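You operate a simulated robot arm through the tools that you are given. There is no shell and no other tool. Be economical: measure what you need, move in short steps, check, and stop when the job is done.

Carry out the task below with a simulated robot arm. There is one attempt and no reset: what you move stays moved.

## Task
Set the brown carton on the wrapping turntable and give it 3 wraps of film.
Fine: swing the film arm clear after. Where these are worked on the way, their far stop is far enough and under half their travel is too little: film arm.

It is judged by the outcome, as a careful person would: the job done as asked, and still so three seconds after it is handed in. It fails if anything else is knocked over, pushed out of place, dropped, spilled or broken.

## Robot
A 7-joint arm with a fingered hand, fixed in place. Base frame: the origin is at the foot of the arm, x ahead of it, y to its left, z up. Readings come in mm, degrees, newtons and seconds.
Its first joint turns from -166.0 to 166.0 degrees. Payload 4.9 kg.
Tool frame: the origin (TCP) lies between the finger pads and is the grasp point; the fingertips stand 32 mm ahead of it; z points along the fingers, y is the line along which they close. The gripper opens to 192 mm. The gripper's body begins 89 mm behind the TCP. The gripper is a hand of 3 fingers: y runs from the thumb to the fingers, the wrist lies at [0, 0, -267] in the tool frame.
Orientation is told as [roll, pitch, yaw] about the base's x, y, z axes, in that order, counted from this pose: with the fingers straight down and closing along the base's y, the tool's x points along the base's -x, its y along +y and its z along -z.

## Interface
- The arm moves only by the tool drive_tool. Its argument "motion" is a list of rows, each a list of 6 numbers: the shift along the tool's x, y, z in cm, then the turn, a rotation vector about the tool's x, y, z in degrees. In form: [[x, y, z, wx, wy, wz], ...]. A call has 1 to 8 rows; each row shifts and turns the commanded pose from where the row before left it, along the tool's axes as they then stand. A row lasts 0.2 s, in which the tool goes at most 50 mm and 8.6 degrees; a call with a longer step from one row to the next is refused whole. Where a pose cannot be reached the arm comes as near as it can. A force on the tool above 40 N (or 10 N above the force at the start of the call, whichever is more), or a blocked arm, ends the call early, and 0.2 s more pass. In this call time passes only in rows, and 0.2 s behind the last. It gives the time, the measured TCP pose, the force on the tool (base axes), the opening and the grip force at its end, in the units of the frame above (readings bear some noise), with the torque about the TCP (base axes, N m) and any sound that the robot's microphone picked up.
- Cameras (640 x 400 px; columns grow to the right, rows downward): "scene" is fixed at [400.2, -649.5, 1439.8]; the picture's right is [0.85, -0.53, 0.00], its down [-0.34, -0.54, -0.77] and it looks along [0.41, 0.65, -0.63] (base axes); focal length 257 px, centre (320, 200). "wrist" rides on the gripper at [80, -46, -113] in the tool frame; the picture's right is [0.50, 0.87, 0.00], its down [-0.67, 0.39, -0.63] and it looks along [-0.55, 0.32, 0.78] (tool axes); focal length 226 px, centre (320, 200). There is no depth. A picture from a camera that has moved, and an enlarged one, comes with that camera's place and axes in the base frame and with its lens.
- get_image(camera): a new picture of that camera. It takes no simulated time.
- move_fingers(finger1, finger2, thumb_bend): sets how far each is bent, from 0 (flat) to 100 (curled in); at 30 the hand is open as for a grip, at 70 the pads meet at the TCP. One left out holds its place. A second passes; each finger stops where it meets its share of the squeeze, and holds until it gets a number again. It is the only way to open and close the hand. It gives what a move gives, with no picture; readings hold the bend of each and the force on the fingers (four entries, about 0 where the hand has none), thumb and palm.
- inspect(camera, box): a new picture of the part [left, top, right, bottom] of that camera's present view, enlarged. It takes no simulated time.
- sign_off(): hands the job in; it is judged then, once.

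Work in short steps. Places have to be worked out from the pictures, the camera data and where the tool is seen: move nearer, look again, correct. Check each grasp and each placing, and mend what went wrong. You have 120 turns and 84 pictures in all, those below and enlarged ones among them. Open the gripper and draw the arm clear of the work before you hand the job in, unless the task says otherwise; then end with one line.

The tools are called after ">>>" by a JSON object that holds its "api" and its "payload". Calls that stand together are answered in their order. drive_tool: Moves the arm, as the interface text tells. Its arguments: {"type":"object","properties":{"motion":{"type":"array","items":{"type":"array","items":{"type":"number"}}}},"required":["motion"]} The other tools are called the same way: move_fingers (finger1, finger2, thumb_bend) moves the fingers one by one; get_image (camera) takes a picture; inspect (camera, box) takes an enlarged picture of a part of a camera's view; sign_off () hands the job in.

At the start:

```text
time: 0.0
position: [547.7, 12.9, 1240.2]
tool_rot: [0.0, 0.0, 0.0]
contact_force: [0.7, 0.0, -0.8]
torque: [0.01, 0.0, 0.01]
grip_width: 192.2
grasp_force: 0.0
shape: jaw
bend: [30.0, 30.0, 30.0]
finger forces: [0.0, 0.0, 0.1, 0.0, 0.1, 0.0]
```

scene: 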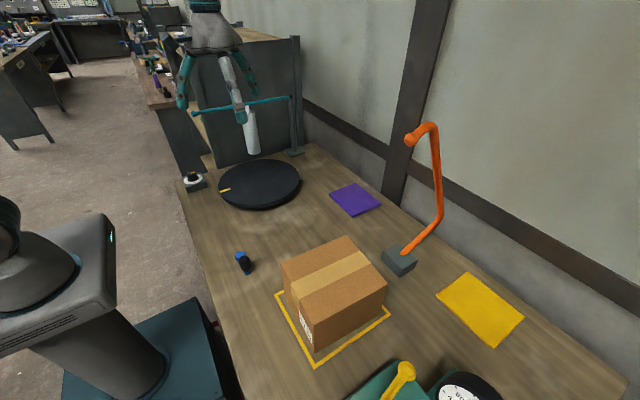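
wrist: 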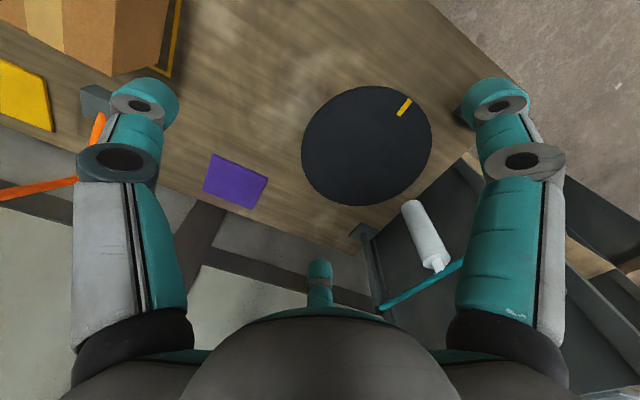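

The two views triangulate the table surface to roughly z≈790 rather than 280, so I'll inspect details before moving.

>>> {"api": "inspect", "payload": {"camera": "scene", "box": [160, 70, 320, 220]}}

>>> {"api": "inspect", "payload": {"camera": "scene", "box": [220, 220, 420, 400]}}

>>> {"api": "inspect", "payload": {"camera": "wrist", "box": [180, 60, 480, 320]}}

```text
2.67 times, centred on (240, 145) of scene
camera zoom: at [400.2, -649.5, 1439.8], right [0.85, -0.53, 0.0], down [-0.34, -0.54, -0.77], along [0.41, 0.65, -0.63], focal length 686 px, centre (533, 347)
```

zoom: 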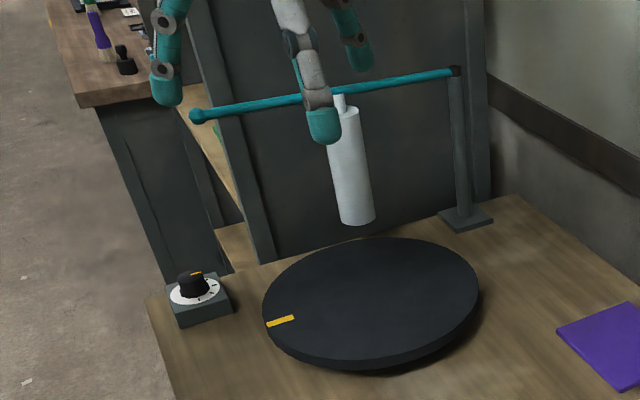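

```text
2.22 times, centred on (320, 310) of scene
camera zoom: at [400.2, -649.5, 1439.8], right [0.85, -0.53, 0.0], down [-0.34, -0.54, -0.77], along [0.41, 0.65, -0.63], focal length 572 px, centre (320, -44)
```

zoom: 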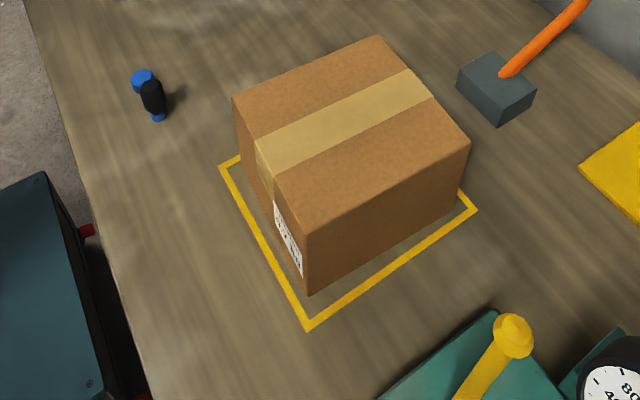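

```text
1.54 times, centred on (330, 190) of wrist
camera zoom: at [468.2, -33.2, 1354.5], right [-0.5, 0.87, 0.0], down [0.67, 0.39, 0.63], along [0.55, 0.32, -0.78], focal length 348 px, centre (305, 215)
```

zoom: 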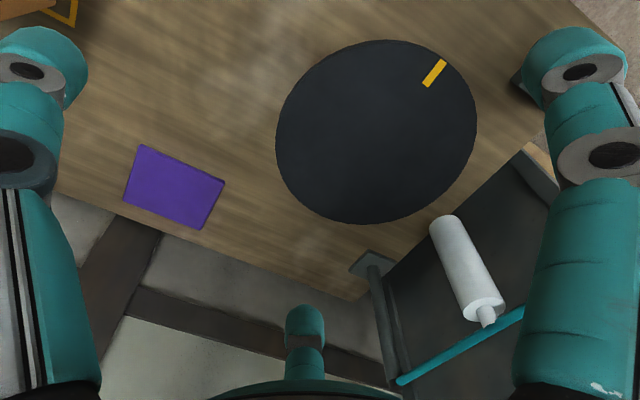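

I need to see the dial closely; its marking likely decides how wraps are made.

>>> {"api": "inspect", "payload": {"camera": "scene", "box": [176, 162, 216, 196]}}

>>> {"api": "inspect", "payload": {"camera": "scene", "box": [180, 80, 320, 170]}}

```text
11.76 times, centred on (196, 179) of scene
camera zoom: at [400.2, -649.5, 1439.8], right [0.85, -0.53, 0.0], down [-0.34, -0.54, -0.77], along [0.41, 0.65, -0.63], focal length 3026 px, centre (1779, 447)
```

zoom: 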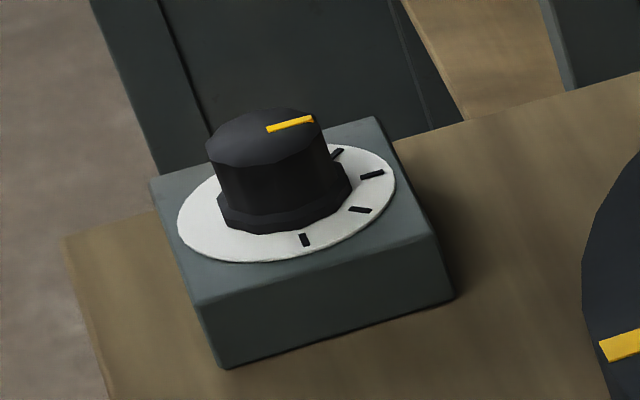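

```text
4.44 times, centred on (250, 125) of scene
camera zoom: at [400.2, -649.5, 1439.8], right [0.85, -0.53, 0.0], down [-0.34, -0.54, -0.77], along [0.41, 0.65, -0.63], focal length 1143 px, centre (631, 533)
```

zoom: 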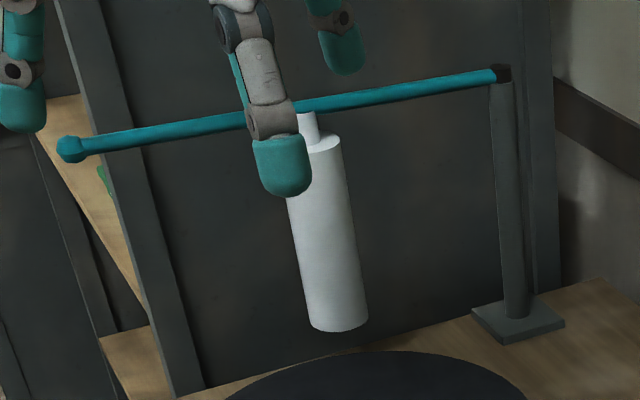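

Estimates: turntable ≈[655,235,~800], dial ≈[430,400,~820], carton ≈187×162×148 centred [610,-370]. I move the wrist camera to look at the dial from above and to confirm heights.

>>> {"api": "drive_tool", "payload": {"motion": [[3.5, 2.8, 0.8, 0, 0, 0], [3.5, 2.8, 0.8, 0, 0, 0], [3.5, 2.8, 0.8, 0, 0, 0], [3.5, 2.8, 0.8, 0, 0, 0], [3.5, 2.8, 0.8, 0, 0, 0], [3.5, 2.8, 0.8, 0, 0, 0], [3.5, 2.8, 0.8, 0, 0, 0], [3.5, 2.8, 0.8, 0, 0, 0]]}}

>>> {"api": "get_image", "payload": {"camera": "wrist"}}

>>> {"api": "get_image", "payload": {"camera": "scene"}}

```text
time: 1.8
position: [266.5, 234.2, 1179.8]
tool_rot: [0.0, -0.1, -0.1]
contact_force: [0.0, -0.1, 0.8]
torque: [0.03, 0.02, 0.02]
grip_width: 191.8
grasp_force: 0.2
shape: jaw
bend: [30.0, 30.0, 30.0]
finger forces: [0.1, 0.0, 0.0, 0.0, 0.0, 0.0]
```

```text
76 pictures are left
camera wrist: at [186.1, 189.5, 1293.2], right [-0.5, 0.87, 0.0], down [0.67, 0.39, 0.63], along [0.55, 0.31, -0.78], focal length 226 px, centre (320, 200)
```

wrist: 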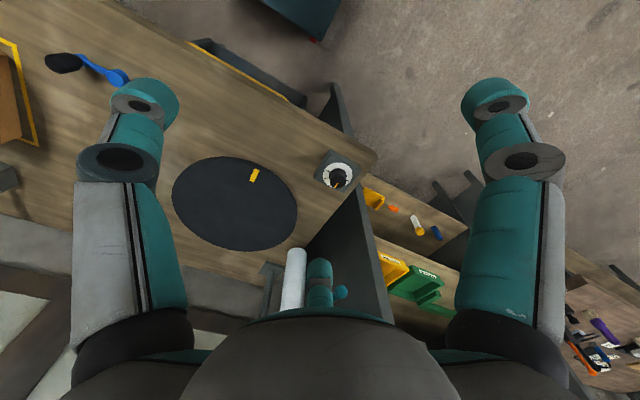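

```text
75 pictures are left
```

scene: 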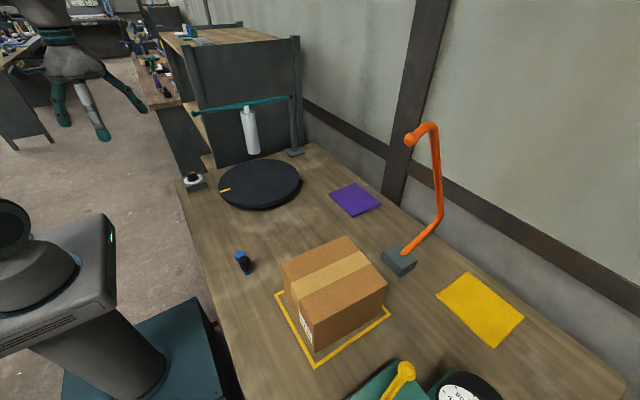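

The dial fits [435,390,~820], confirming the table near z≈790. Zooming in on the dial.

>>> {"api": "inspect", "payload": {"camera": "wrist", "box": [306, 140, 370, 200]}}

>>> {"api": "inspect", "payload": {"camera": "scene", "box": [180, 80, 320, 220]}}

```text
6.67 times, centred on (338, 170) of wrist
camera zoom: at [186.1, 189.5, 1293.2], right [-0.5, 0.87, 0.0], down [0.67, 0.39, 0.63], along [0.55, 0.31, -0.78], focal length 1507 px, centre (200, 400)
```

zoom: 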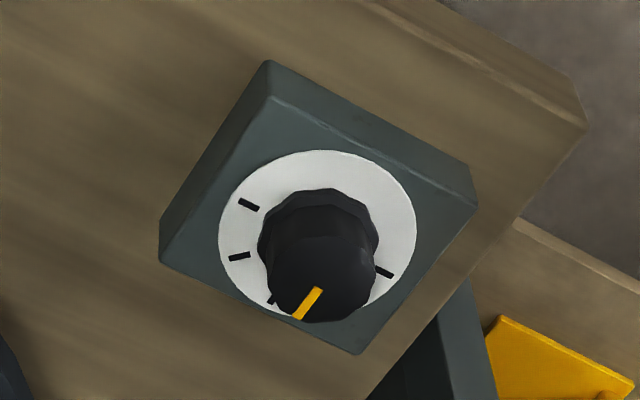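

```text
2.86 times, centred on (250, 150) of scene
camera zoom: at [400.2, -649.5, 1439.8], right [0.85, -0.53, 0.0], down [-0.34, -0.54, -0.77], along [0.41, 0.65, -0.63], focal length 735 px, centre (520, 343)
```

zoom: 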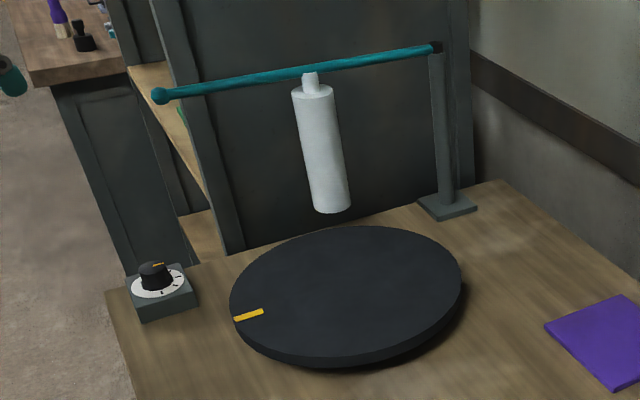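

Dial has five ticks (-90..+90° about base +x), pointer at the middle one. First the carton: travel high toward above it.

>>> {"api": "drive_tool", "payload": {"motion": [[-2.2, -4.0, 0, 0, 0, 0], [-2.2, -4.0, 0, 0, 0, 0], [-2.2, -4.0, 0, 0, 0, 0], [-2.2, -4.0, 0, 0, 0, 0], [-2.2, -4.0, 0, 0, 0, 0], [-2.2, -4.0, 0, 0, 0, 0], [-2.2, -4.0, 0, 0, 0, 0], [-2.2, -4.0, 0, 0, 0, 0]]}}

>>> {"api": "drive_tool", "payload": {"motion": [[-2.0, -4.0, 0, 0, 0, 0], [-2.0, -4.0, 0, 0, 0, 0], [-2.0, -4.0, 0, 0, 0, 0], [-2.0, -4.0, 0, 0, 0, 0], [-2.0, -4.0, 0, 0, 0, 0]]}}

>>> {"api": "get_image", "payload": {"camera": "wrist"}}

>>> {"api": "get_image", "payload": {"camera": "scene"}}

```text
time: 3.6
position: [444.4, -83.3, 1176.3]
tool_rot: [0.0, 0.0, 0.0]
contact_force: [-0.1, 0.8, 0.1]
torque: [0.01, 0.02, 0.03]
grip_width: 191.7
grasp_force: 0.0
shape: jaw
bend: [30.0, 30.0, 30.0]
finger forces: [0.0, 0.0, 0.0, 0.1, 0.0, 0.0]
```

```text
time: 4.8
position: [544.9, -282.9, 1179.6]
tool_rot: [0.1, -0.2, 0.0]
contact_force: [-0.4, 0.1, 0.9]
torque: [-0.04, 0.02, 0.01]
grip_width: 191.6
grasp_force: 0.0
shape: jaw
bend: [30.0, 30.0, 30.0]
finger forces: [0.0, 0.0, 0.1, 0.0, 0.0, 0.0]
```

```text
72 pictures are left
camera wrist: at [464.0, -328.3, 1292.4], right [-0.5, 0.87, 0.0], down [0.67, 0.39, 0.63], along [0.55, 0.32, -0.77], focal length 226 px, centre (320, 200)
```

wrist: 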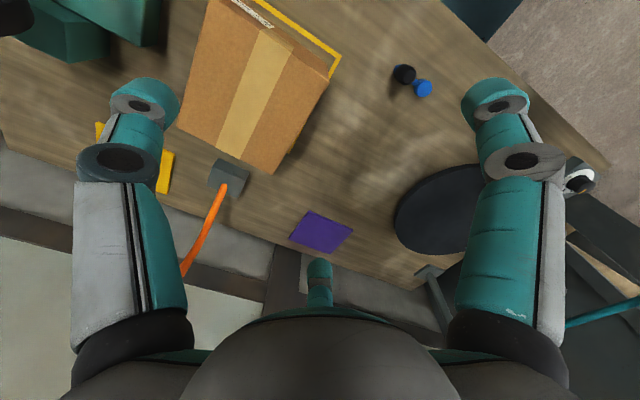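

```text
71 pictures are left
```

scene: 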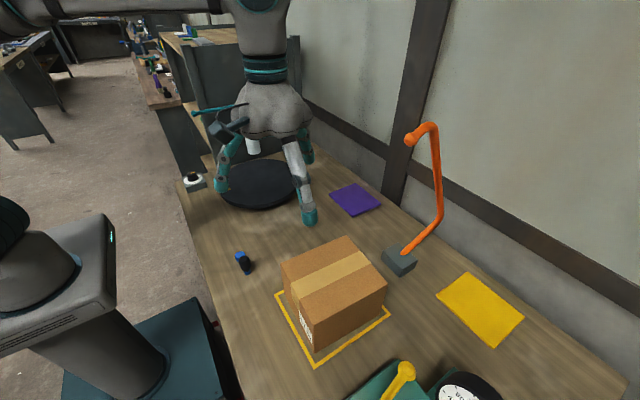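

Both views agree: carton top centre ≈[611,-371,938], 184×166, yaw ≈ -3°. I move over it, yawing slightly, and open the fingers wider.

>>> {"api": "drive_tool", "payload": {"motion": [[-1.65, -2.2, 2.8, 0, 0, 1], [-1.65, -2.2, 2.8, 0, 0, 1], [-1.65, -2.2, 2.8, 0, 0, 1], [-1.65, -2.2, 2.8, 0, 0, 0]]}}

>>> {"api": "move_fingers", "payload": {"finger1": 22, "finger2": 22, "thumb_bend": 22}}

>>> {"api": "get_image", "payload": {"camera": "wrist"}}

>>> {"api": "inspect", "payload": {"camera": "scene", "box": [200, 120, 440, 380]}}

```text
time: 5.8
position: [609.4, -375.2, 1066.1]
tool_rot: [-0.1, -0.1, -2.9]
contact_force: [0.0, -0.3, 1.5]
torque: [0.01, 0.0, 0.02]
grip_width: 192.0
grasp_force: 0.0
shape: jaw
bend: [30.0, 30.0, 30.0]
finger forces: [0.0, 0.0, 0.0, 0.0, 0.1, 0.0]
```

```text
time: 6.8
position: [609.8, -374.2, 1064.4]
tool_rot: [0.0, 0.0, -3.0]
contact_force: [0.5, 0.4, 0.2]
torque: [-0.03, -0.02, -0.04]
grip_width: 188.2
grasp_force: 0.1
shape: fingers
bend: [22.0, 22.0, 22.0]
finger forces: [0.1, 0.1, 0.1, 0.0, 0.1, 0.0]
```

```text
70 pictures are left
camera wrist: at [526.4, -414.4, 1178.3], right [-0.45, 0.89, 0.0], down [0.69, 0.35, 0.63], along [0.56, 0.29, -0.78], focal length 226 px, centre (320, 200)
```

wrist: 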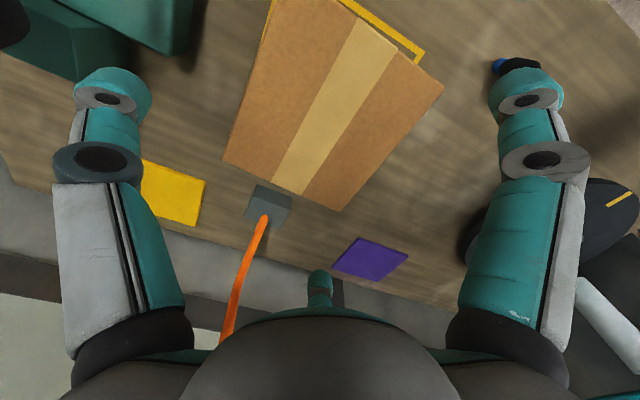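

```text
1.54 times, centred on (320, 250) of scene
camera zoom: at [400.2, -649.5, 1439.8], right [0.85, -0.53, 0.0], down [-0.34, -0.54, -0.77], along [0.41, 0.65, -0.63], focal length 396 px, centre (320, 123)
```

zoom: 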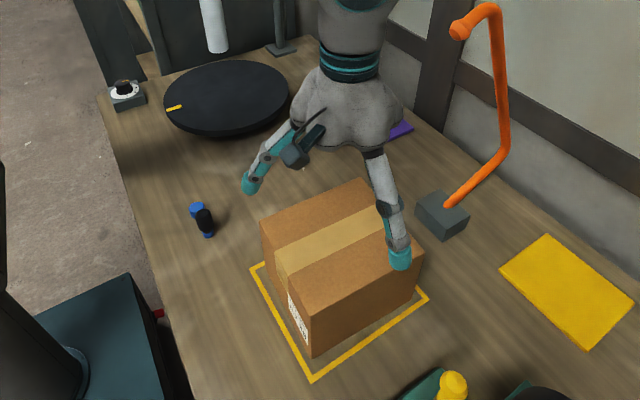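

The hand is really three fingers at 120° (thumb -y; fingers at ±x,+y), so on this box the two fingers should straddle the narrower 166 mm width. I rotate the hand -90° (thumb toward the robot) and open wider.

>>> {"api": "drive_tool", "payload": {"motion": [[0, 0, 0, 0, 0, 8.2], [0, 0, 0, 0, 0, 8.2], [0, 0, 0, 0, 0, 8.2], [0, 0, 0, 0, 0, 8.2], [0, 0, 0, 0, 0, 8.2], [0, 0, 0, 0, 0, 8.2], [0, 0, 0, 0, 0, 8.2], [0, 0, 0, 0, 0, 8.2]]}}

>>> {"api": "drive_tool", "payload": {"motion": [[0, 0, 0, 0, 0, 8.2], [0, 0, 0, 0, 0, 8.2], [0, 0, 0, 0, 0, 8]]}}

>>> {"api": "move_fingers", "payload": {"finger1": 12, "finger2": 12, "thumb_bend": 12}}

>>> {"api": "get_image", "payload": {"camera": "wrist"}}

>>> {"api": "inspect", "payload": {"camera": "scene", "box": [200, 120, 440, 380]}}

```text
time: 8.6
position: [608.2, -374.1, 1064.3]
tool_rot: [0.0, 0.0, -68.8]
contact_force: [0.0, -0.3, -0.2]
torque: [-0.01, 0.01, 0.01]
grip_width: 188.7
grasp_force: 0.0
shape: fingers
bend: [22.0, 22.0, 22.0]
finger forces: [0.0, 0.1, 0.1, 0.1, 0.1, 0.0]
```

```text
time: 9.4
position: [608.3, -372.7, 1064.5]
tool_rot: [0.0, 0.0, -93.2]
contact_force: [-0.2, -0.2, -0.7]
torque: [-0.01, -0.03, 0.02]
grip_width: 188.6
grasp_force: 0.0
shape: fingers
bend: [22.0, 22.0, 22.0]
finger forces: [0.1, 0.0, 0.0, 0.0, 0.1, 0.0]
```

```text
time: 10.4
position: [607.3, -373.5, 1064.5]
tool_rot: [0.1, 0.0, -93.1]
contact_force: [-0.3, 0.5, 0.1]
torque: [0.01, 0.0, 0.03]
grip_width: 212.3
grasp_force: 0.1
shape: fingers
bend: [12.0, 12.0, 12.0]
finger forces: [0.0, 0.1, 0.0, 0.0, 0.0, 0.0]
```

```text
68 pictures are left
camera wrist: at [565.6, -291.2, 1178.5], right [0.89, 0.45, 0.0], down [0.35, -0.69, 0.63], along [0.29, -0.56, -0.78], focal length 226 px, centre (320, 200)
```

wrist: 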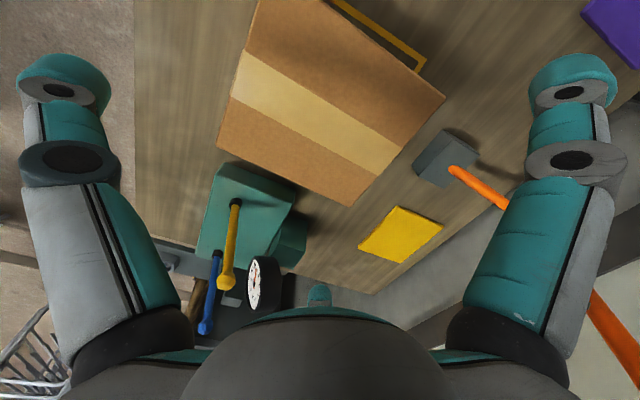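

```text
1.54 times, centred on (320, 250) of scene
camera zoom: at [400.2, -649.5, 1439.8], right [0.85, -0.53, 0.0], down [-0.34, -0.54, -0.77], along [0.41, 0.65, -0.63], focal length 396 px, centre (320, 123)
```

zoom: 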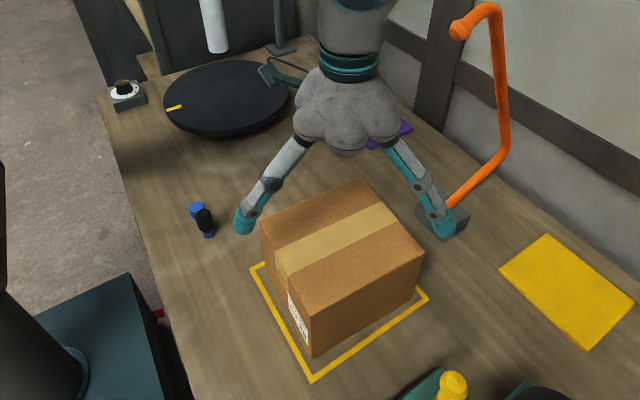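

Fingertips at ≈130 mm radius clear the box faces by ~10+ mm on all three sides. Descending to TCP z≈880.

>>> {"api": "drive_tool", "payload": {"motion": [[0, 0, 3, 0, 0, 0], [0, 0, 3, 0, 0, 0], [0, 0, 3, 0, 0, 0]]}}

>>> {"api": "get_image", "payload": {"camera": "wrist"}}

>>> {"api": "inspect", "payload": {"camera": "scene", "box": [200, 120, 440, 380]}}

```text
time: 11.2
position: [606.3, -373.6, 976.1]
tool_rot: [0.1, 0.0, -93.1]
contact_force: [-0.8, 0.9, 2.1]
torque: [-0.04, 0.0, 0.01]
grip_width: 212.6
grasp_force: 0.0
shape: fingers
bend: [12.0, 12.0, 12.0]
finger forces: [0.0, 0.0, 0.0, 0.0, 0.0, 0.0]
```

```text
66 pictures are left
camera wrist: at [565.0, -290.8, 1089.6], right [0.89, 0.45, 0.0], down [0.35, -0.69, 0.63], along [0.29, -0.56, -0.77], focal length 226 px, centre (320, 200)
```

wrist: 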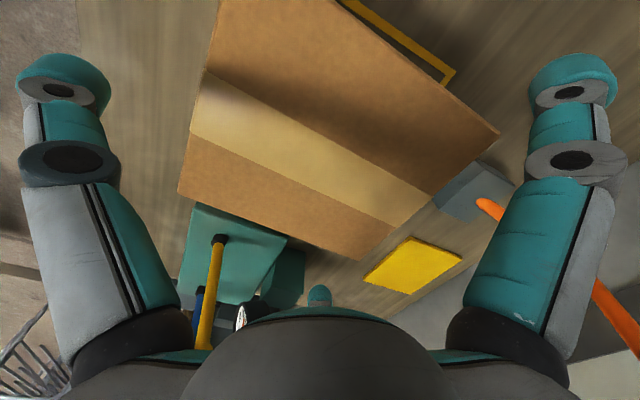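

```text
1.54 times, centred on (320, 250) of scene
camera zoom: at [400.2, -649.5, 1439.8], right [0.85, -0.53, 0.0], down [-0.34, -0.54, -0.77], along [0.41, 0.65, -0.63], focal length 396 px, centre (320, 123)
```

zoom: 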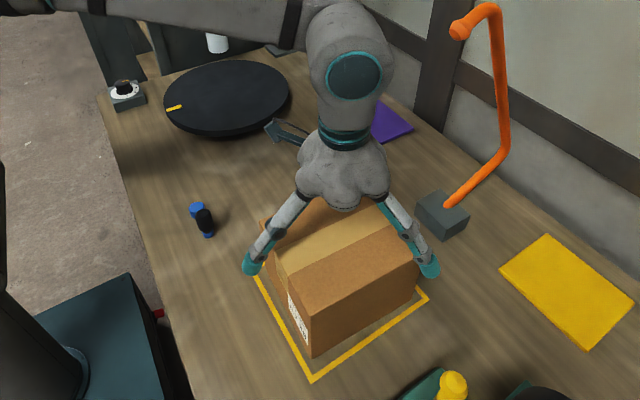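

Clear on all sides so far; continuing down.

>>> {"api": "drive_tool", "payload": {"motion": [[0, 0, 2.5, 0, 0, 0], [0, 0, 2.5, 0, 0, 0], [0, 0, 2.5, 0, 0, 0], [0, 0, 2.0, 0, 0, 0]]}}

>>> {"api": "inspect", "payload": {"camera": "scene", "box": [240, 180, 440, 380]}}

>>> {"api": "get_image", "payload": {"camera": "wrist"}}

```text
time: 12.2
position: [610.7, -374.6, 901.2]
tool_rot: [1.1, -0.4, -92.8]
contact_force: [-1.8, 3.0, 10.2]
torque: [0.52, -0.18, 0.25]
grip_width: 219.8
grasp_force: 8.8
shape: fingers
bend: [6.0, 11.0, 11.0]
finger forces: [10.0, 3.6, 0.1, 0.0, 3.8, 0.1]
stopped in row 4: the force on the tool passed its limit (the readings are from after the stop); the commanded pose is now the measured one
```

```text
2.00 times, centred on (340, 280) of scene
camera zoom: at [400.2, -649.5, 1439.8], right [0.85, -0.53, 0.0], down [-0.34, -0.54, -0.77], along [0.41, 0.65, -0.63], focal length 514 px, centre (280, 40)
```

zoom: 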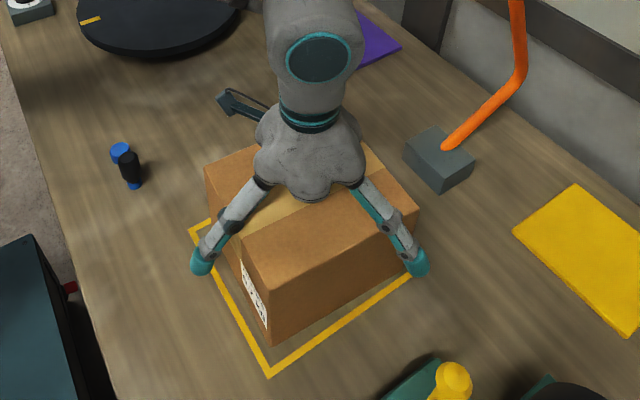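

```text
63 pictures are left
camera wrist: at [566.9, -291.8, 1014.4], right [0.89, 0.46, 0.01], down [0.34, -0.68, 0.64], along [0.3, -0.57, -0.77], focal length 226 px, centre (320, 200)
```

wrist: 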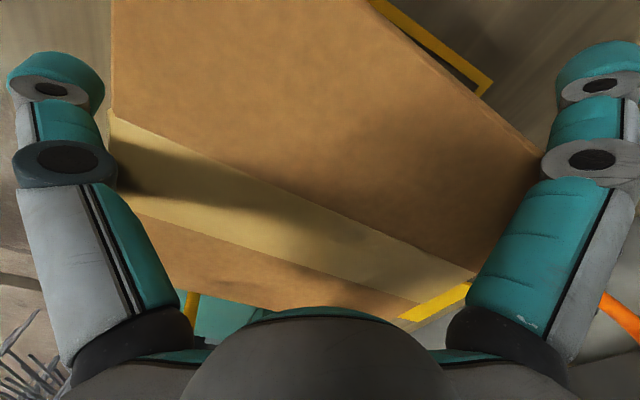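

Finger links rest against the box's top edges at z≈901, with tips ~60 mm below the top: deep enough. Back up 5 mm and close.

>>> {"api": "drive_tool", "payload": {"motion": [[0, 0, -0.5, 0, 0, 0]]}}

>>> {"api": "move_fingers", "payload": {"finger1": 45, "finger2": 45, "thumb_bend": 45}}

>>> {"api": "inspect", "payload": {"camera": "scene", "box": [240, 180, 440, 380]}}

>>> {"api": "get_image", "payload": {"camera": "wrist"}}

```text
time: 12.6
position: [610.3, -373.8, 903.3]
tool_rot: [0.8, -0.3, -92.9]
contact_force: [2.4, 3.1, -0.8]
torque: [-0.06, 0.06, -0.01]
grip_width: 218.0
grasp_force: 4.7
shape: fingers
bend: [8.0, 10.0, 12.0]
finger forces: [5.9, 3.3, 0.0, 0.0, 0.7, 0.0]
```

```text
time: 13.6
position: [610.7, -376.7, 907.0]
tool_rot: [1.1, -0.5, -93.0]
contact_force: [-14.9, -5.2, 34.7]
torque: [0.24, 0.58, 0.17]
grip_width: 181.9
grasp_force: 29.7
shape: fingers
bend: [8.0, 14.0, 43.0]
finger forces: [12.5, 13.9, 0.0, 0.1, 33.3, 0.0]
```

```text
2.00 times, centred on (340, 280) of scene
camera zoom: at [400.2, -649.5, 1439.8], right [0.85, -0.53, 0.0], down [-0.34, -0.54, -0.77], along [0.41, 0.65, -0.63], focal length 514 px, centre (280, 40)
```

zoom: 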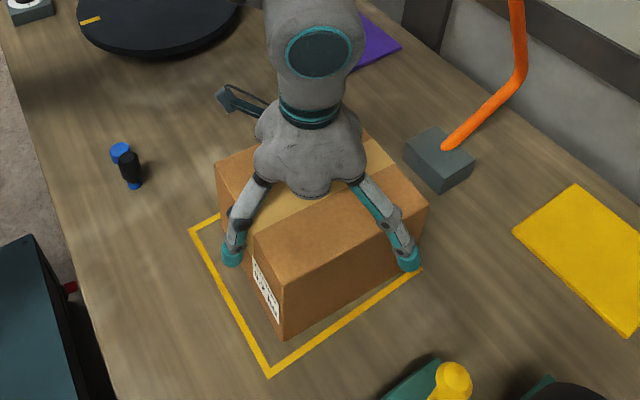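

```text
61 pictures are left
camera wrist: at [566.5, -292.5, 1020.6], right [0.89, 0.45, 0.01], down [0.34, -0.68, 0.64], along [0.3, -0.57, -0.76], focal length 226 px, centre (320, 200)
```

wrist: 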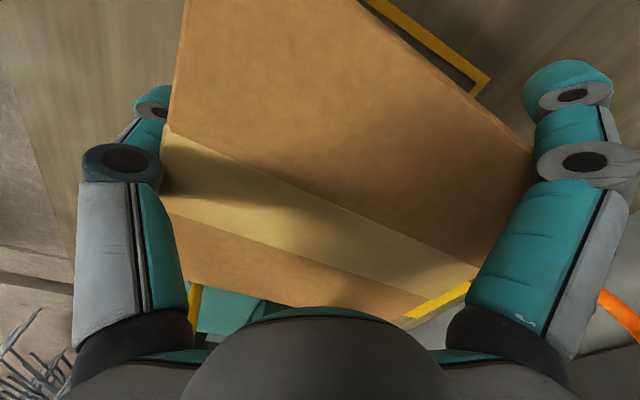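

The links press the top edges and the thumb pushed the carton ~15 mm in +x, so this grip is poor. I release, rise ~18 mm so distal pads meet the sides, recentre (+13 mm x), and level.

>>> {"api": "move_fingers", "payload": {"finger1": 10, "finger2": 10, "thumb_bend": 10}}

>>> {"api": "drive_tool", "payload": {"motion": [[0, 0, -1.8, 0, 0, 0], [0, 0.7, 0, 0.5, -1.0, 0], [0, 0.6, 0, 0, 0, 0]]}}

>>> {"api": "get_image", "payload": {"camera": "wrist"}}

>>> {"api": "inspect", "payload": {"camera": "scene", "box": [240, 180, 440, 380]}}

```text
time: 14.6
position: [609.8, -373.8, 903.1]
tool_rot: [0.8, -0.3, -92.9]
contact_force: [0.4, 2.4, 0.1]
torque: [-0.1, 0.02, 0.16]
grip_width: 219.2
grasp_force: 2.9
shape: fingers
bend: [8.0, 9.0, 10.0]
finger forces: [3.5, 1.8, 0.1, 0.0, 0.0, 0.1]
```

```text
time: 15.4
position: [622.8, -375.3, 923.5]
tool_rot: [0.4, -1.2, -93.0]
contact_force: [-0.6, 0.6, -1.2]
torque: [0.01, -0.01, 0.02]
grip_width: 217.8
grasp_force: 0.1
shape: fingers
bend: [10.0, 10.0, 10.0]
finger forces: [0.1, 0.0, 0.0, 0.0, 0.0, 0.0]
```

```text
60 pictures are left
camera wrist: at [580.4, -290.1, 1034.2], right [0.89, 0.45, -0.01], down [0.35, -0.68, 0.65], along [0.29, -0.58, -0.76], focal length 226 px, centre (320, 200)
```

wrist: 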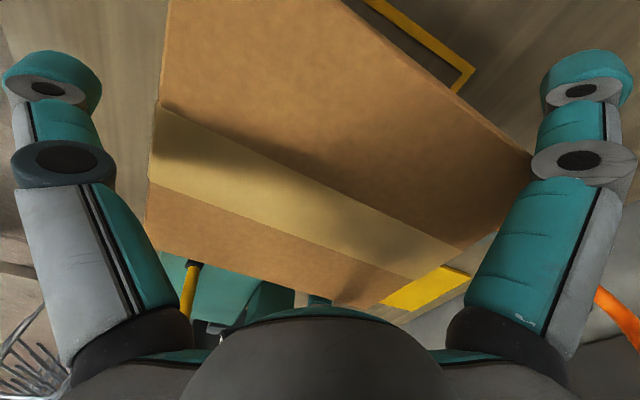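

```text
2.00 times, centred on (340, 280) of scene
camera zoom: at [400.2, -649.5, 1439.8], right [0.85, -0.53, 0.0], down [-0.34, -0.54, -0.77], along [0.41, 0.65, -0.63], focal length 514 px, centre (280, 40)
```

zoom: 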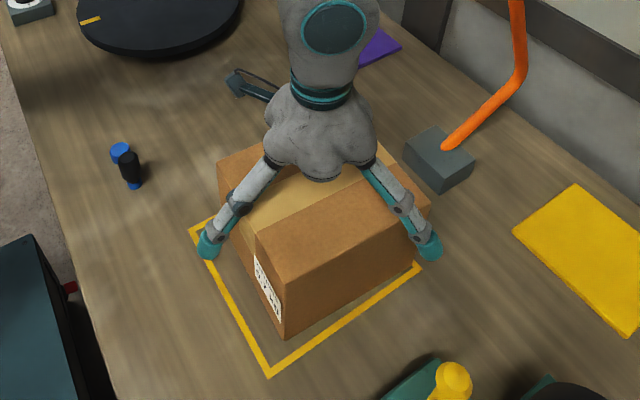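

Carton now centred ≈[627,-371]; hand at [623,-375,923]. Level the pitch, then close evenly.

>>> {"api": "drive_tool", "payload": {"motion": [[0.3, 0.3, 0.3, -1.2, -0.4, 0]]}}

>>> {"api": "move_fingers", "payload": {"finger1": 24, "finger2": 24, "thumb_bend": 24}}

>>> {"api": "inspect", "payload": {"camera": "scene", "box": [240, 180, 440, 380]}}

```text
time: 15.8
position: [626.2, -372.0, 920.3]
tool_rot: [1.6, -1.7, -93.0]
contact_force: [0.4, 0.2, -0.2]
torque: [0.0, -0.02, 0.0]
grip_width: 217.9
grasp_force: 0.1
shape: fingers
bend: [10.0, 10.0, 10.0]
finger forces: [0.0, 0.0, 0.0, 0.0, 0.0, 0.0]
```

```text
time: 16.8
position: [626.5, -372.8, 920.2]
tool_rot: [1.6, -1.7, -93.1]
contact_force: [2.9, -2.4, 4.7]
torque: [-0.1, -0.1, 0.02]
grip_width: 190.6
grasp_force: 7.8
shape: fingers
bend: [20.0, 18.0, 23.0]
finger forces: [5.4, 7.3, 0.0, 0.0, 2.8, 0.1]
```

```text
2.00 times, centred on (340, 280) of scene
camera zoom: at [400.2, -649.5, 1439.8], right [0.85, -0.53, 0.0], down [-0.34, -0.54, -0.77], along [0.41, 0.65, -0.63], focal length 514 px, centre (280, 40)
```

zoom: 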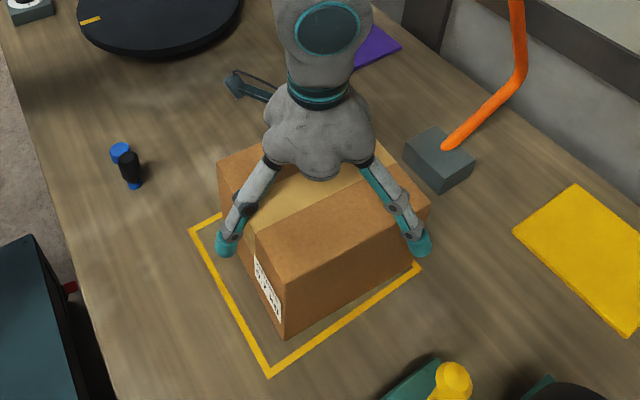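

Finger contacts are now at the distal pads (nearly equal bends). The tilt signs were swapped, so I open a little, level (wx +1.6, wy +1.7), then close firmly.

>>> {"api": "move_fingers", "payload": {"finger1": 12, "finger2": 12, "thumb_bend": 14}}

>>> {"api": "drive_tool", "payload": {"motion": [[0, 0, 0.2, 1.6, 1.7, 0]]}}

>>> {"api": "move_fingers", "payload": {"finger1": 23, "finger2": 23, "thumb_bend": 27}}

>>> {"api": "move_fingers", "payload": {"finger1": 45, "finger2": 45, "thumb_bend": 45}}

>>> {"api": "inspect", "payload": {"camera": "scene", "box": [240, 180, 440, 380]}}

>>> {"api": "get_image", "payload": {"camera": "wrist"}}

```text
time: 17.8
position: [626.0, -373.2, 918.4]
tool_rot: [1.7, -1.7, -93.0]
contact_force: [-0.2, -0.1, 0.1]
torque: [0.03, -0.04, 0.01]
grip_width: 210.3
grasp_force: 0.0
shape: fingers
bend: [12.0, 12.0, 14.0]
finger forces: [0.0, 0.1, 0.0, 0.0, 0.0, 0.1]
```

```text
time: 18.2
position: [625.7, -373.0, 916.9]
tool_rot: [-0.1, -0.1, -93.1]
contact_force: [0.6, -1.1, 0.1]
torque: [-0.02, 0.0, -0.02]
grip_width: 210.3
grasp_force: 0.0
shape: fingers
bend: [12.0, 12.0, 14.0]
finger forces: [0.0, 0.0, 0.1, 0.0, 0.0, 0.0]
```

```text
time: 19.2
position: [626.8, -371.6, 918.4]
tool_rot: [-0.1, -0.1, -92.9]
contact_force: [-1.9, -4.0, 8.9]
torque: [-0.07, 0.12, 0.01]
grip_width: 191.7
grasp_force: 11.4
shape: fingers
bend: [19.0, 16.0, 24.0]
finger forces: [5.2, 9.2, 0.0, 0.0, 8.7, 0.0]
```

```text
time: 20.2
position: [626.1, -373.1, 920.2]
tool_rot: [0.0, -0.1, -93.0]
contact_force: [-11.7, 1.8, 22.6]
torque: [0.05, 0.82, -0.05]
grip_width: 180.0
grasp_force: 27.0
shape: fingers
bend: [18.0, 14.0, 39.0]
finger forces: [11.9, 11.8, 0.0, 0.0, 31.1, 0.1]
```

```text
2.00 times, centred on (340, 280) of scene
camera zoom: at [400.2, -649.5, 1439.8], right [0.85, -0.53, 0.0], down [-0.34, -0.54, -0.77], along [0.41, 0.65, -0.63], focal length 514 px, centre (280, 40)
```

zoom: 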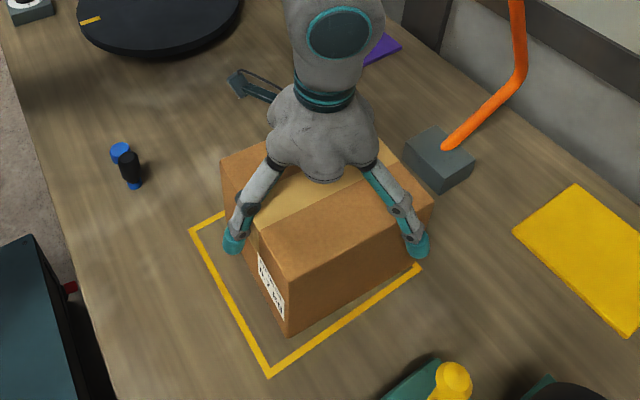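

```text
56 pictures are left
camera wrist: at [583.5, -290.0, 1032.3], right [0.89, 0.45, 0.0], down [0.35, -0.69, 0.63], along [0.29, -0.56, -0.77], focal length 226 px, centre (320, 200)
```

wrist: 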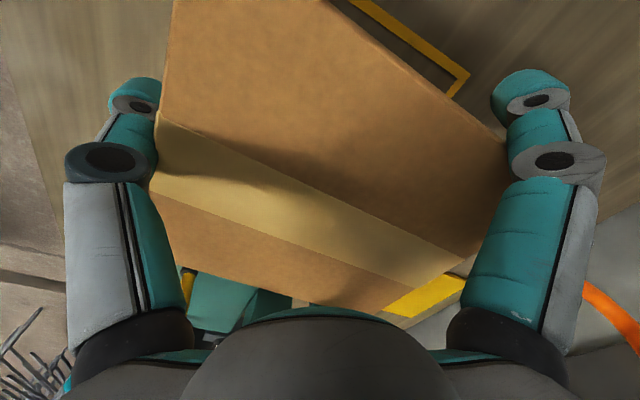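

Grip reads 27 N with a 31 N thumb. Test-lift by 30 mm and check.

>>> {"api": "drive_tool", "payload": {"motion": [[0, 0, -1.0, 0, 0, 0], [0, 0, -1.0, 0, 0, 0], [0, 0, -1.0, 0, 0, 0]]}}

>>> {"api": "inspect", "payload": {"camera": "scene", "box": [240, 180, 440, 380]}}

```text
time: 21.0
position: [626.5, -373.4, 947.0]
tool_rot: [-0.1, -0.1, -93.0]
contact_force: [-1.6, 1.6, -0.2]
torque: [-0.01, 0.1, 0.05]
grip_width: 153.5
grasp_force: 2.0
shape: fingers
bend: [25.0, 22.0, 44.0]
finger forces: [2.7, 1.7, 0.1, 0.0, 0.4, 0.0]
```

```text
2.00 times, centred on (340, 280) of scene
camera zoom: at [400.2, -649.5, 1439.8], right [0.85, -0.53, 0.0], down [-0.34, -0.54, -0.77], along [0.41, 0.65, -0.63], focal length 514 px, centre (280, 40)
```

zoom: 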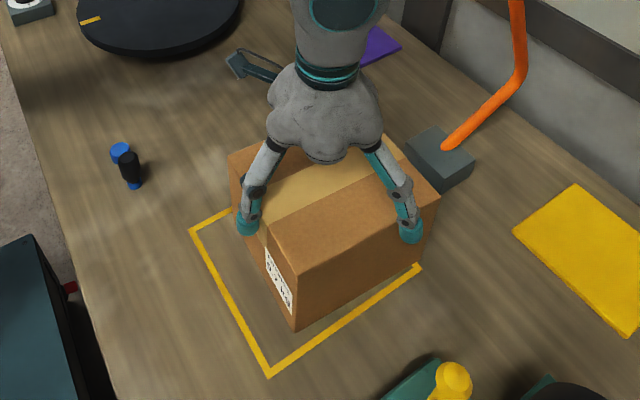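

The grip slid up because links pressed the edges outward-sloped; at this height (z≈947) the distal pads are vertical. I'll recentre on the carton (~+15 mm x), then set thumb to touch and squeeze with the two opposed fingers.

>>> {"api": "move_fingers", "payload": {"finger1": 14, "finger2": 14, "thumb_bend": 20}}

>>> {"api": "drive_tool", "payload": {"motion": [[0, 0.9, 0.4, 0, 0, 0], [0, 0.6, 0.4, 0, 0, 0]]}}

>>> {"api": "get_image", "payload": {"camera": "wrist"}}

>>> {"api": "inspect", "payload": {"camera": "scene", "box": [290, 210, 410, 360]}}

```text
time: 22.0
position: [626.3, -373.1, 947.8]
tool_rot: [0.0, 0.0, -92.9]
contact_force: [0.0, 0.5, 0.7]
torque: [0.0, 0.0, 0.03]
grip_width: 200.7
grasp_force: 0.0
shape: fingers
bend: [14.0, 14.0, 20.0]
finger forces: [0.0, 0.0, 0.1, 0.0, 0.0, 0.0]
```

```text
time: 22.6
position: [642.7, -374.7, 938.6]
tool_rot: [-0.1, -0.1, -93.0]
contact_force: [-0.3, 0.5, 0.0]
torque: [0.01, -0.02, -0.01]
grip_width: 200.7
grasp_force: 0.0
shape: fingers
bend: [14.0, 14.0, 20.0]
finger forces: [0.0, 0.1, 0.1, 0.1, 0.0, 0.1]
```

```text
54 pictures are left
camera wrist: at [599.4, -291.0, 1053.1], right [0.89, 0.45, 0.0], down [0.35, -0.69, 0.63], along [0.29, -0.56, -0.78], focal length 226 px, centre (320, 200)
```

wrist: 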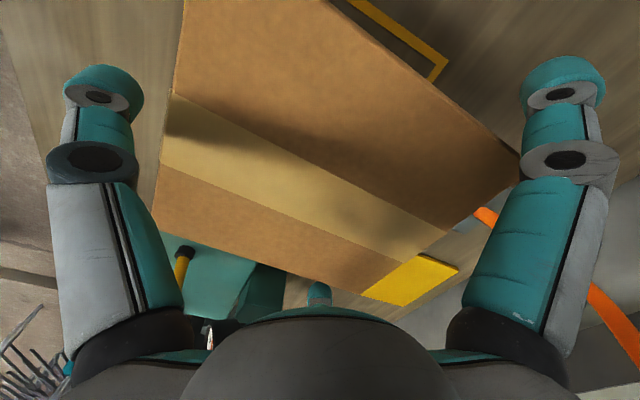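

```text
2.67 times, centred on (350, 285) of scene
camera zoom: at [400.2, -649.5, 1439.8], right [0.85, -0.53, 0.0], down [-0.34, -0.54, -0.77], along [0.41, 0.65, -0.63], focal length 686 px, centre (240, -27)
```

zoom: 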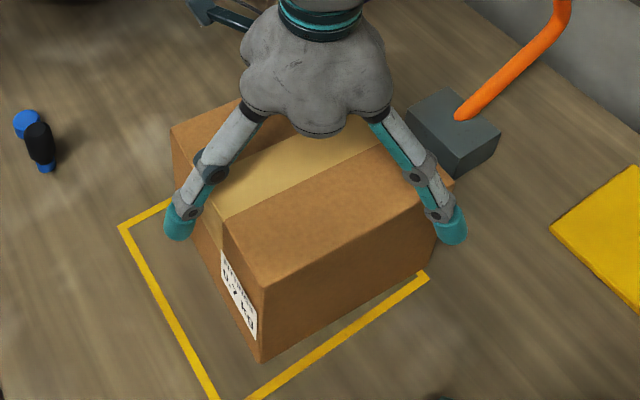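

Carton centre ≈[643,-375], exactly under the hand. Thumb to touching, then fingers squeeze.

>>> {"api": "move_fingers", "payload": {"finger1": 22, "finger2": 22, "thumb_bend": 26}}

>>> {"api": "move_fingers", "payload": {"finger1": 50, "finger2": 50}}

>>> {"api": "inspect", "payload": {"camera": "scene", "box": [290, 210, 410, 360]}}

```text
time: 23.6
position: [641.8, -373.4, 938.6]
tool_rot: [0.0, -0.1, -93.0]
contact_force: [0.0, 0.4, 0.1]
torque: [0.0, 0.0, 0.01]
grip_width: 184.4
grasp_force: 0.1
shape: fingers
bend: [22.0, 22.0, 26.0]
finger forces: [0.1, 0.0, 0.0, 0.0, 0.1, 0.0]
```

```text
time: 24.6
position: [642.0, -374.4, 939.0]
tool_rot: [0.1, -0.1, -93.0]
contact_force: [3.7, 0.5, 5.9]
torque: [-0.14, -0.33, 0.0]
grip_width: 171.4
grasp_force: 11.9
shape: fingers
bend: [27.0, 27.0, 26.0]
finger forces: [12.5, 12.3, 0.0, 0.0, 0.1, 0.1]
```

```text
2.67 times, centred on (350, 285) of scene
camera zoom: at [400.2, -649.5, 1439.8], right [0.85, -0.53, 0.0], down [-0.34, -0.54, -0.77], along [0.41, 0.65, -0.63], focal length 686 px, centre (240, -27)
```

zoom: 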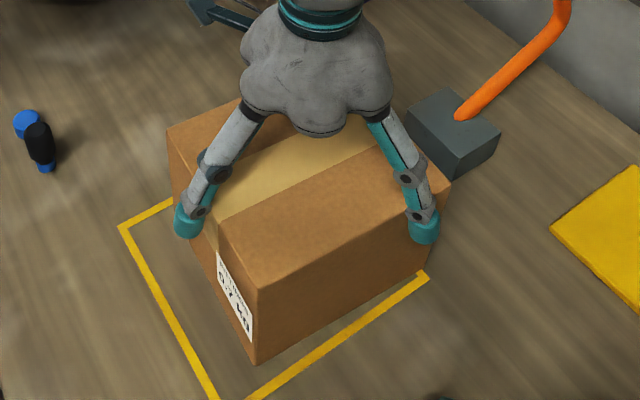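

Fingers contact symmetrically (12 N each). Bring the thumb up gently, then test-lift.

>>> {"api": "move_fingers", "payload": {"thumb_bend": 31}}

>>> {"api": "drive_tool", "payload": {"motion": [[0, 0, -0.5, 0, 0, 0], [0, 0, -0.7, 0, 0, 0], [0, 0, -0.8, 0, 0, 0]]}}

>>> {"api": "inspect", "payload": {"camera": "scene", "box": [290, 210, 410, 360]}}

```text
time: 25.6
position: [641.0, -375.0, 939.8]
tool_rot: [0.0, -0.1, -92.9]
contact_force: [-1.2, 0.5, 10.1]
torque: [-0.18, -0.05, 0.0]
grip_width: 168.7
grasp_force: 15.4
shape: fingers
bend: [27.0, 26.0, 29.0]
finger forces: [12.7, 12.4, 0.0, 0.0, 6.0, 0.0]
```

```text
time: 26.4
position: [641.4, -374.1, 958.8]
tool_rot: [-0.2, 0.0, -93.0]
contact_force: [-0.3, -0.3, -7.3]
torque: [-0.03, -0.01, 0.02]
grip_width: 168.0
grasp_force: 14.4
shape: fingers
bend: [27.0, 26.0, 29.0]
finger forces: [12.2, 12.1, 0.0, 0.0, 4.8, 0.0]
```

```text
2.67 times, centred on (350, 285) of scene
camera zoom: at [400.2, -649.5, 1439.8], right [0.85, -0.53, 0.0], down [-0.34, -0.54, -0.77], along [0.41, 0.65, -0.63], focal length 686 px, centre (240, -27)
```

zoom: 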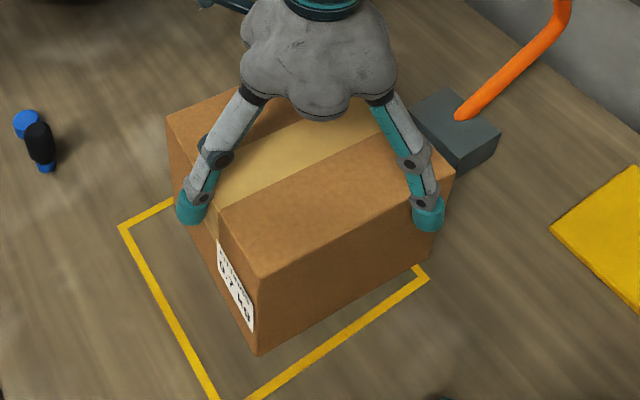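

Lifted cleanly: ≈0.7 kg, stable. Raise further and check before carrying.

>>> {"api": "drive_tool", "payload": {"motion": [[0, 0, -1.5, 0, 0, 0], [0, 0, -2, 0, 0, 0], [0, 0, -2, 0, 0, 0], [0, 0, -2, 0, 0, 0], [0, 0, -2, 0, 0, 0], [0, 0, -1, 0, 0, 0]]}}

>>> {"api": "drive_tool", "payload": {"motion": [[1, 0, 0, 0, 0, 0], [2, 0, 0, 0, 0, 0], [3, 0, 0, 0, 0, 0], [3, 0, 0, 0, 0, 0], [3, 0, 0, 0, 0, 0], [3, 0, 0, 0, 0, 0], [3, 0, 0, 0, 0, 0], [2, 0, 0, 0, 0, 0]]}}

>>> {"api": "get_image", "payload": {"camera": "scene"}}

```text
time: 27.8
position: [641.4, -372.6, 1065.2]
tool_rot: [-0.1, -0.1, -93.1]
contact_force: [0.6, 0.4, -6.8]
torque: [0.02, 0.01, 0.0]
grip_width: 167.9
grasp_force: 13.9
shape: fingers
bend: [27.0, 26.0, 29.0]
finger forces: [12.2, 12.0, 0.0, 0.1, 4.8, 0.1]
```

```text
time: 29.6
position: [653.1, -175.3, 1064.4]
tool_rot: [-0.1, 0.1, -93.0]
contact_force: [-1.5, -0.4, -6.9]
torque: [0.05, 0.02, -0.02]
grip_width: 167.5
grasp_force: 15.0
shape: fingers
bend: [27.0, 27.0, 29.0]
finger forces: [12.3, 12.1, 0.0, 0.0, 4.9, 0.0]
```

```text
50 pictures are left
```

scene: 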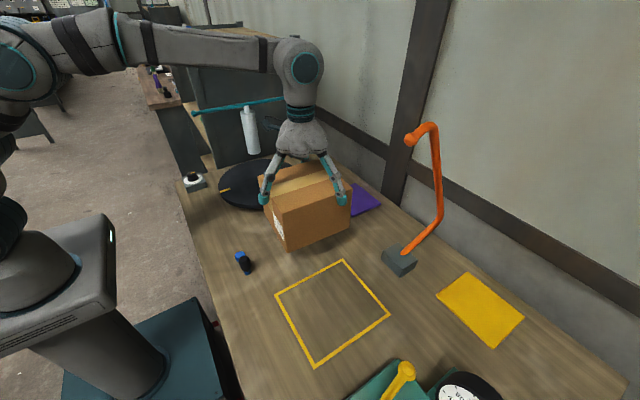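

Triangulating the yellow rim mark gives turntable top z≈848, centre ≈[648,198], R≈159. Carry on toward it, in two legs.

>>> {"api": "drive_tool", "payload": {"motion": [[1.5, -0.1, 0, 0, 0, 0], [2.5, -0.2, 0, 0, 0, 0], [3, -0.2, 0, 0, 0, 0], [3, -0.2, 0, 0, 0, 0], [3, -0.2, 0, 0, 0, 0], [3, -0.2, 0, 0, 0, 0], [3, -0.2, 0, 0, 0, 0], [2, -0.2, 0, 0, 0, 0]]}}

>>> {"api": "drive_tool", "payload": {"motion": [[1.5, -0.1, 0, 0, 0, 0], [2.5, -0.2, 0, 0, 0, 0], [3, -0.2, 0, 0, 0, 0], [3, -0.2, 0, 0, 0, 0], [3, -0.2, 0, 0, 0, 0], [2, -0.2, 0, 0, 0, 0], [1, -0.1, 0, 0, 0, 0]]}}

>>> {"api": "get_image", "payload": {"camera": "scene"}}

>>> {"api": "get_image", "payload": {"camera": "wrist"}}

```text
time: 31.4
position: [649.3, 36.9, 1064.7]
tool_rot: [-0.2, 0.1, -93.0]
contact_force: [-0.3, -0.4, -6.5]
torque: [0.05, -0.01, 0.0]
grip_width: 167.8
grasp_force: 14.0
shape: fingers
bend: [27.0, 27.0, 29.0]
finger forces: [12.1, 12.1, 0.0, 0.1, 4.6, 0.0]
```

```text
time: 33.0
position: [644.3, 195.8, 1065.5]
tool_rot: [0.0, 0.0, -92.9]
contact_force: [0.7, 0.0, -7.8]
torque: [-0.02, -0.01, 0.04]
grip_width: 167.8
grasp_force: 14.3
shape: fingers
bend: [27.0, 27.0, 29.0]
finger forces: [12.1, 11.9, 0.1, 0.0, 4.4, 0.0]
```

```text
49 pictures are left
```

scene: 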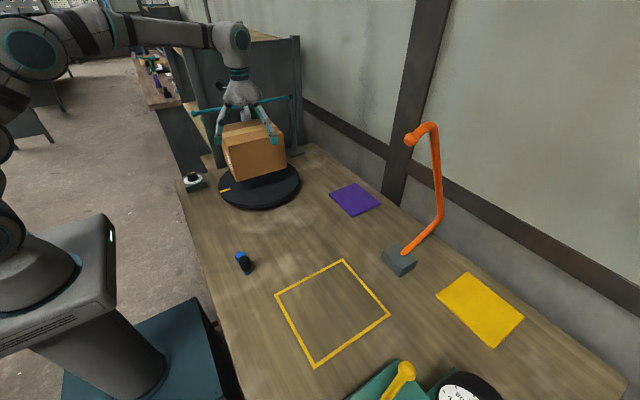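

```text
48 pictures are left
camera wrist: at [601.6, 280.0, 1178.2], right [0.89, 0.45, 0.0], down [0.35, -0.69, 0.63], along [0.29, -0.56, -0.78], focal length 226 px, centre (320, 200)
```

wrist: 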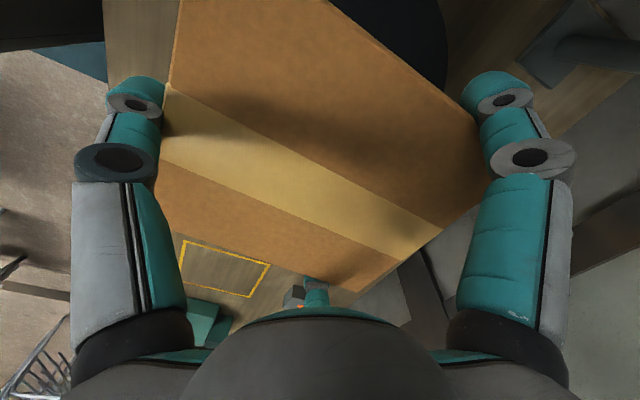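

Over the turntable. Descend 45 mm and check alignment in close-up.

>>> {"api": "drive_tool", "payload": {"motion": [[0, 0.3, 1.5, 0, 0, 0], [0, 0, 1.5, 0, 0, 0], [0, 0, 1.5, 0, 0, 0]]}}

>>> {"api": "inspect", "payload": {"camera": "scene", "box": [180, 80, 320, 220]}}

```text
time: 33.8
position: [646.0, 196.6, 1019.1]
tool_rot: [-0.1, -0.1, -93.0]
contact_force: [-0.3, 0.7, -6.4]
torque: [0.01, 0.03, -0.02]
grip_width: 167.6
grasp_force: 13.7
shape: fingers
bend: [27.0, 27.0, 29.0]
finger forces: [12.1, 11.8, 0.1, 0.1, 4.4, 0.1]
```

```text
2.86 times, centred on (250, 150) of scene
camera zoom: at [400.2, -649.5, 1439.8], right [0.85, -0.53, 0.0], down [-0.34, -0.54, -0.77], along [0.41, 0.65, -0.63], focal length 735 px, centre (520, 343)
```

zoom: 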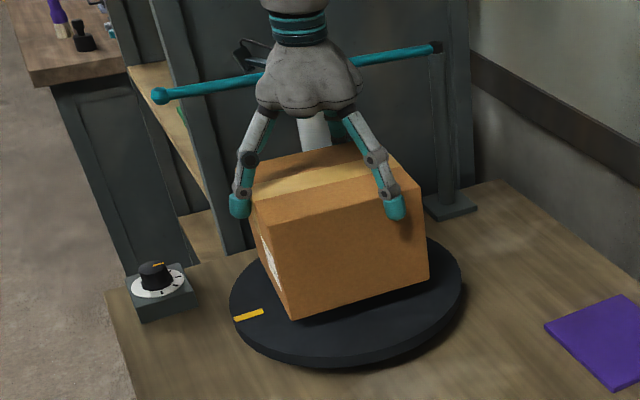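

Alignment looks right. Lower onto the disc with small steps.

>>> {"api": "drive_tool", "payload": {"motion": [[0, 0, 0.8, 0, 0, 0], [0, 0, 0.6, 0, 0, 0], [0, 0, 0.3, 0, 0, 0], [0, 0, 0.3, 0, 0, 0]]}}

>>> {"api": "inspect", "payload": {"camera": "scene", "box": [180, 80, 320, 220]}}

```text
time: 34.8
position: [647.2, 195.3, 997.6]
tool_rot: [0.0, 0.0, -92.9]
contact_force: [0.3, -0.5, -6.5]
torque: [0.0, 0.02, -0.02]
grip_width: 167.9
grasp_force: 13.5
shape: fingers
bend: [27.0, 27.0, 29.0]
finger forces: [12.1, 11.8, 0.0, 0.0, 4.3, 0.1]
```

```text
2.86 times, centred on (250, 150) of scene
camera zoom: at [400.2, -649.5, 1439.8], right [0.85, -0.53, 0.0], down [-0.34, -0.54, -0.77], along [0.41, 0.65, -0.63], focal length 735 px, centre (520, 343)
```

zoom: 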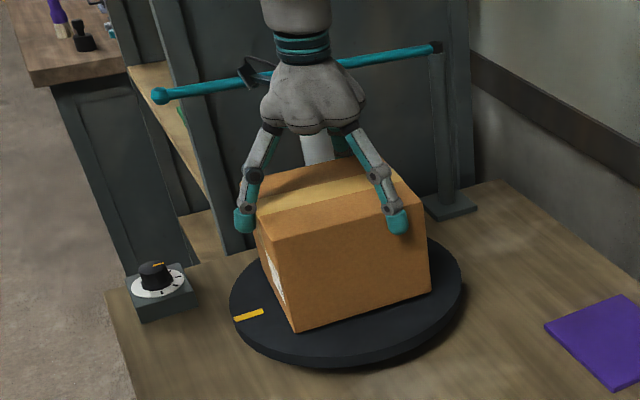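

Still hanging; a little further, 3 mm per row until the load comes off.

>>> {"api": "drive_tool", "payload": {"motion": [[0, 0, 0.3, 0, 0, 0], [0, 0, 0.3, 0, 0, 0], [0, 0, 0.3, 0, 0, 0]]}}

```text
time: 35.6
position: [646.8, 197.0, 990.2]
tool_rot: [0.1, 0.0, -92.9]
contact_force: [2.1, 2.4, 1.7]
torque: [-0.3, 0.4, -0.04]
grip_width: 167.7
grasp_force: 13.9
shape: fingers
bend: [27.0, 27.0, 29.0]
finger forces: [12.7, 11.3, 0.0, 0.0, 4.5, 0.0]
```

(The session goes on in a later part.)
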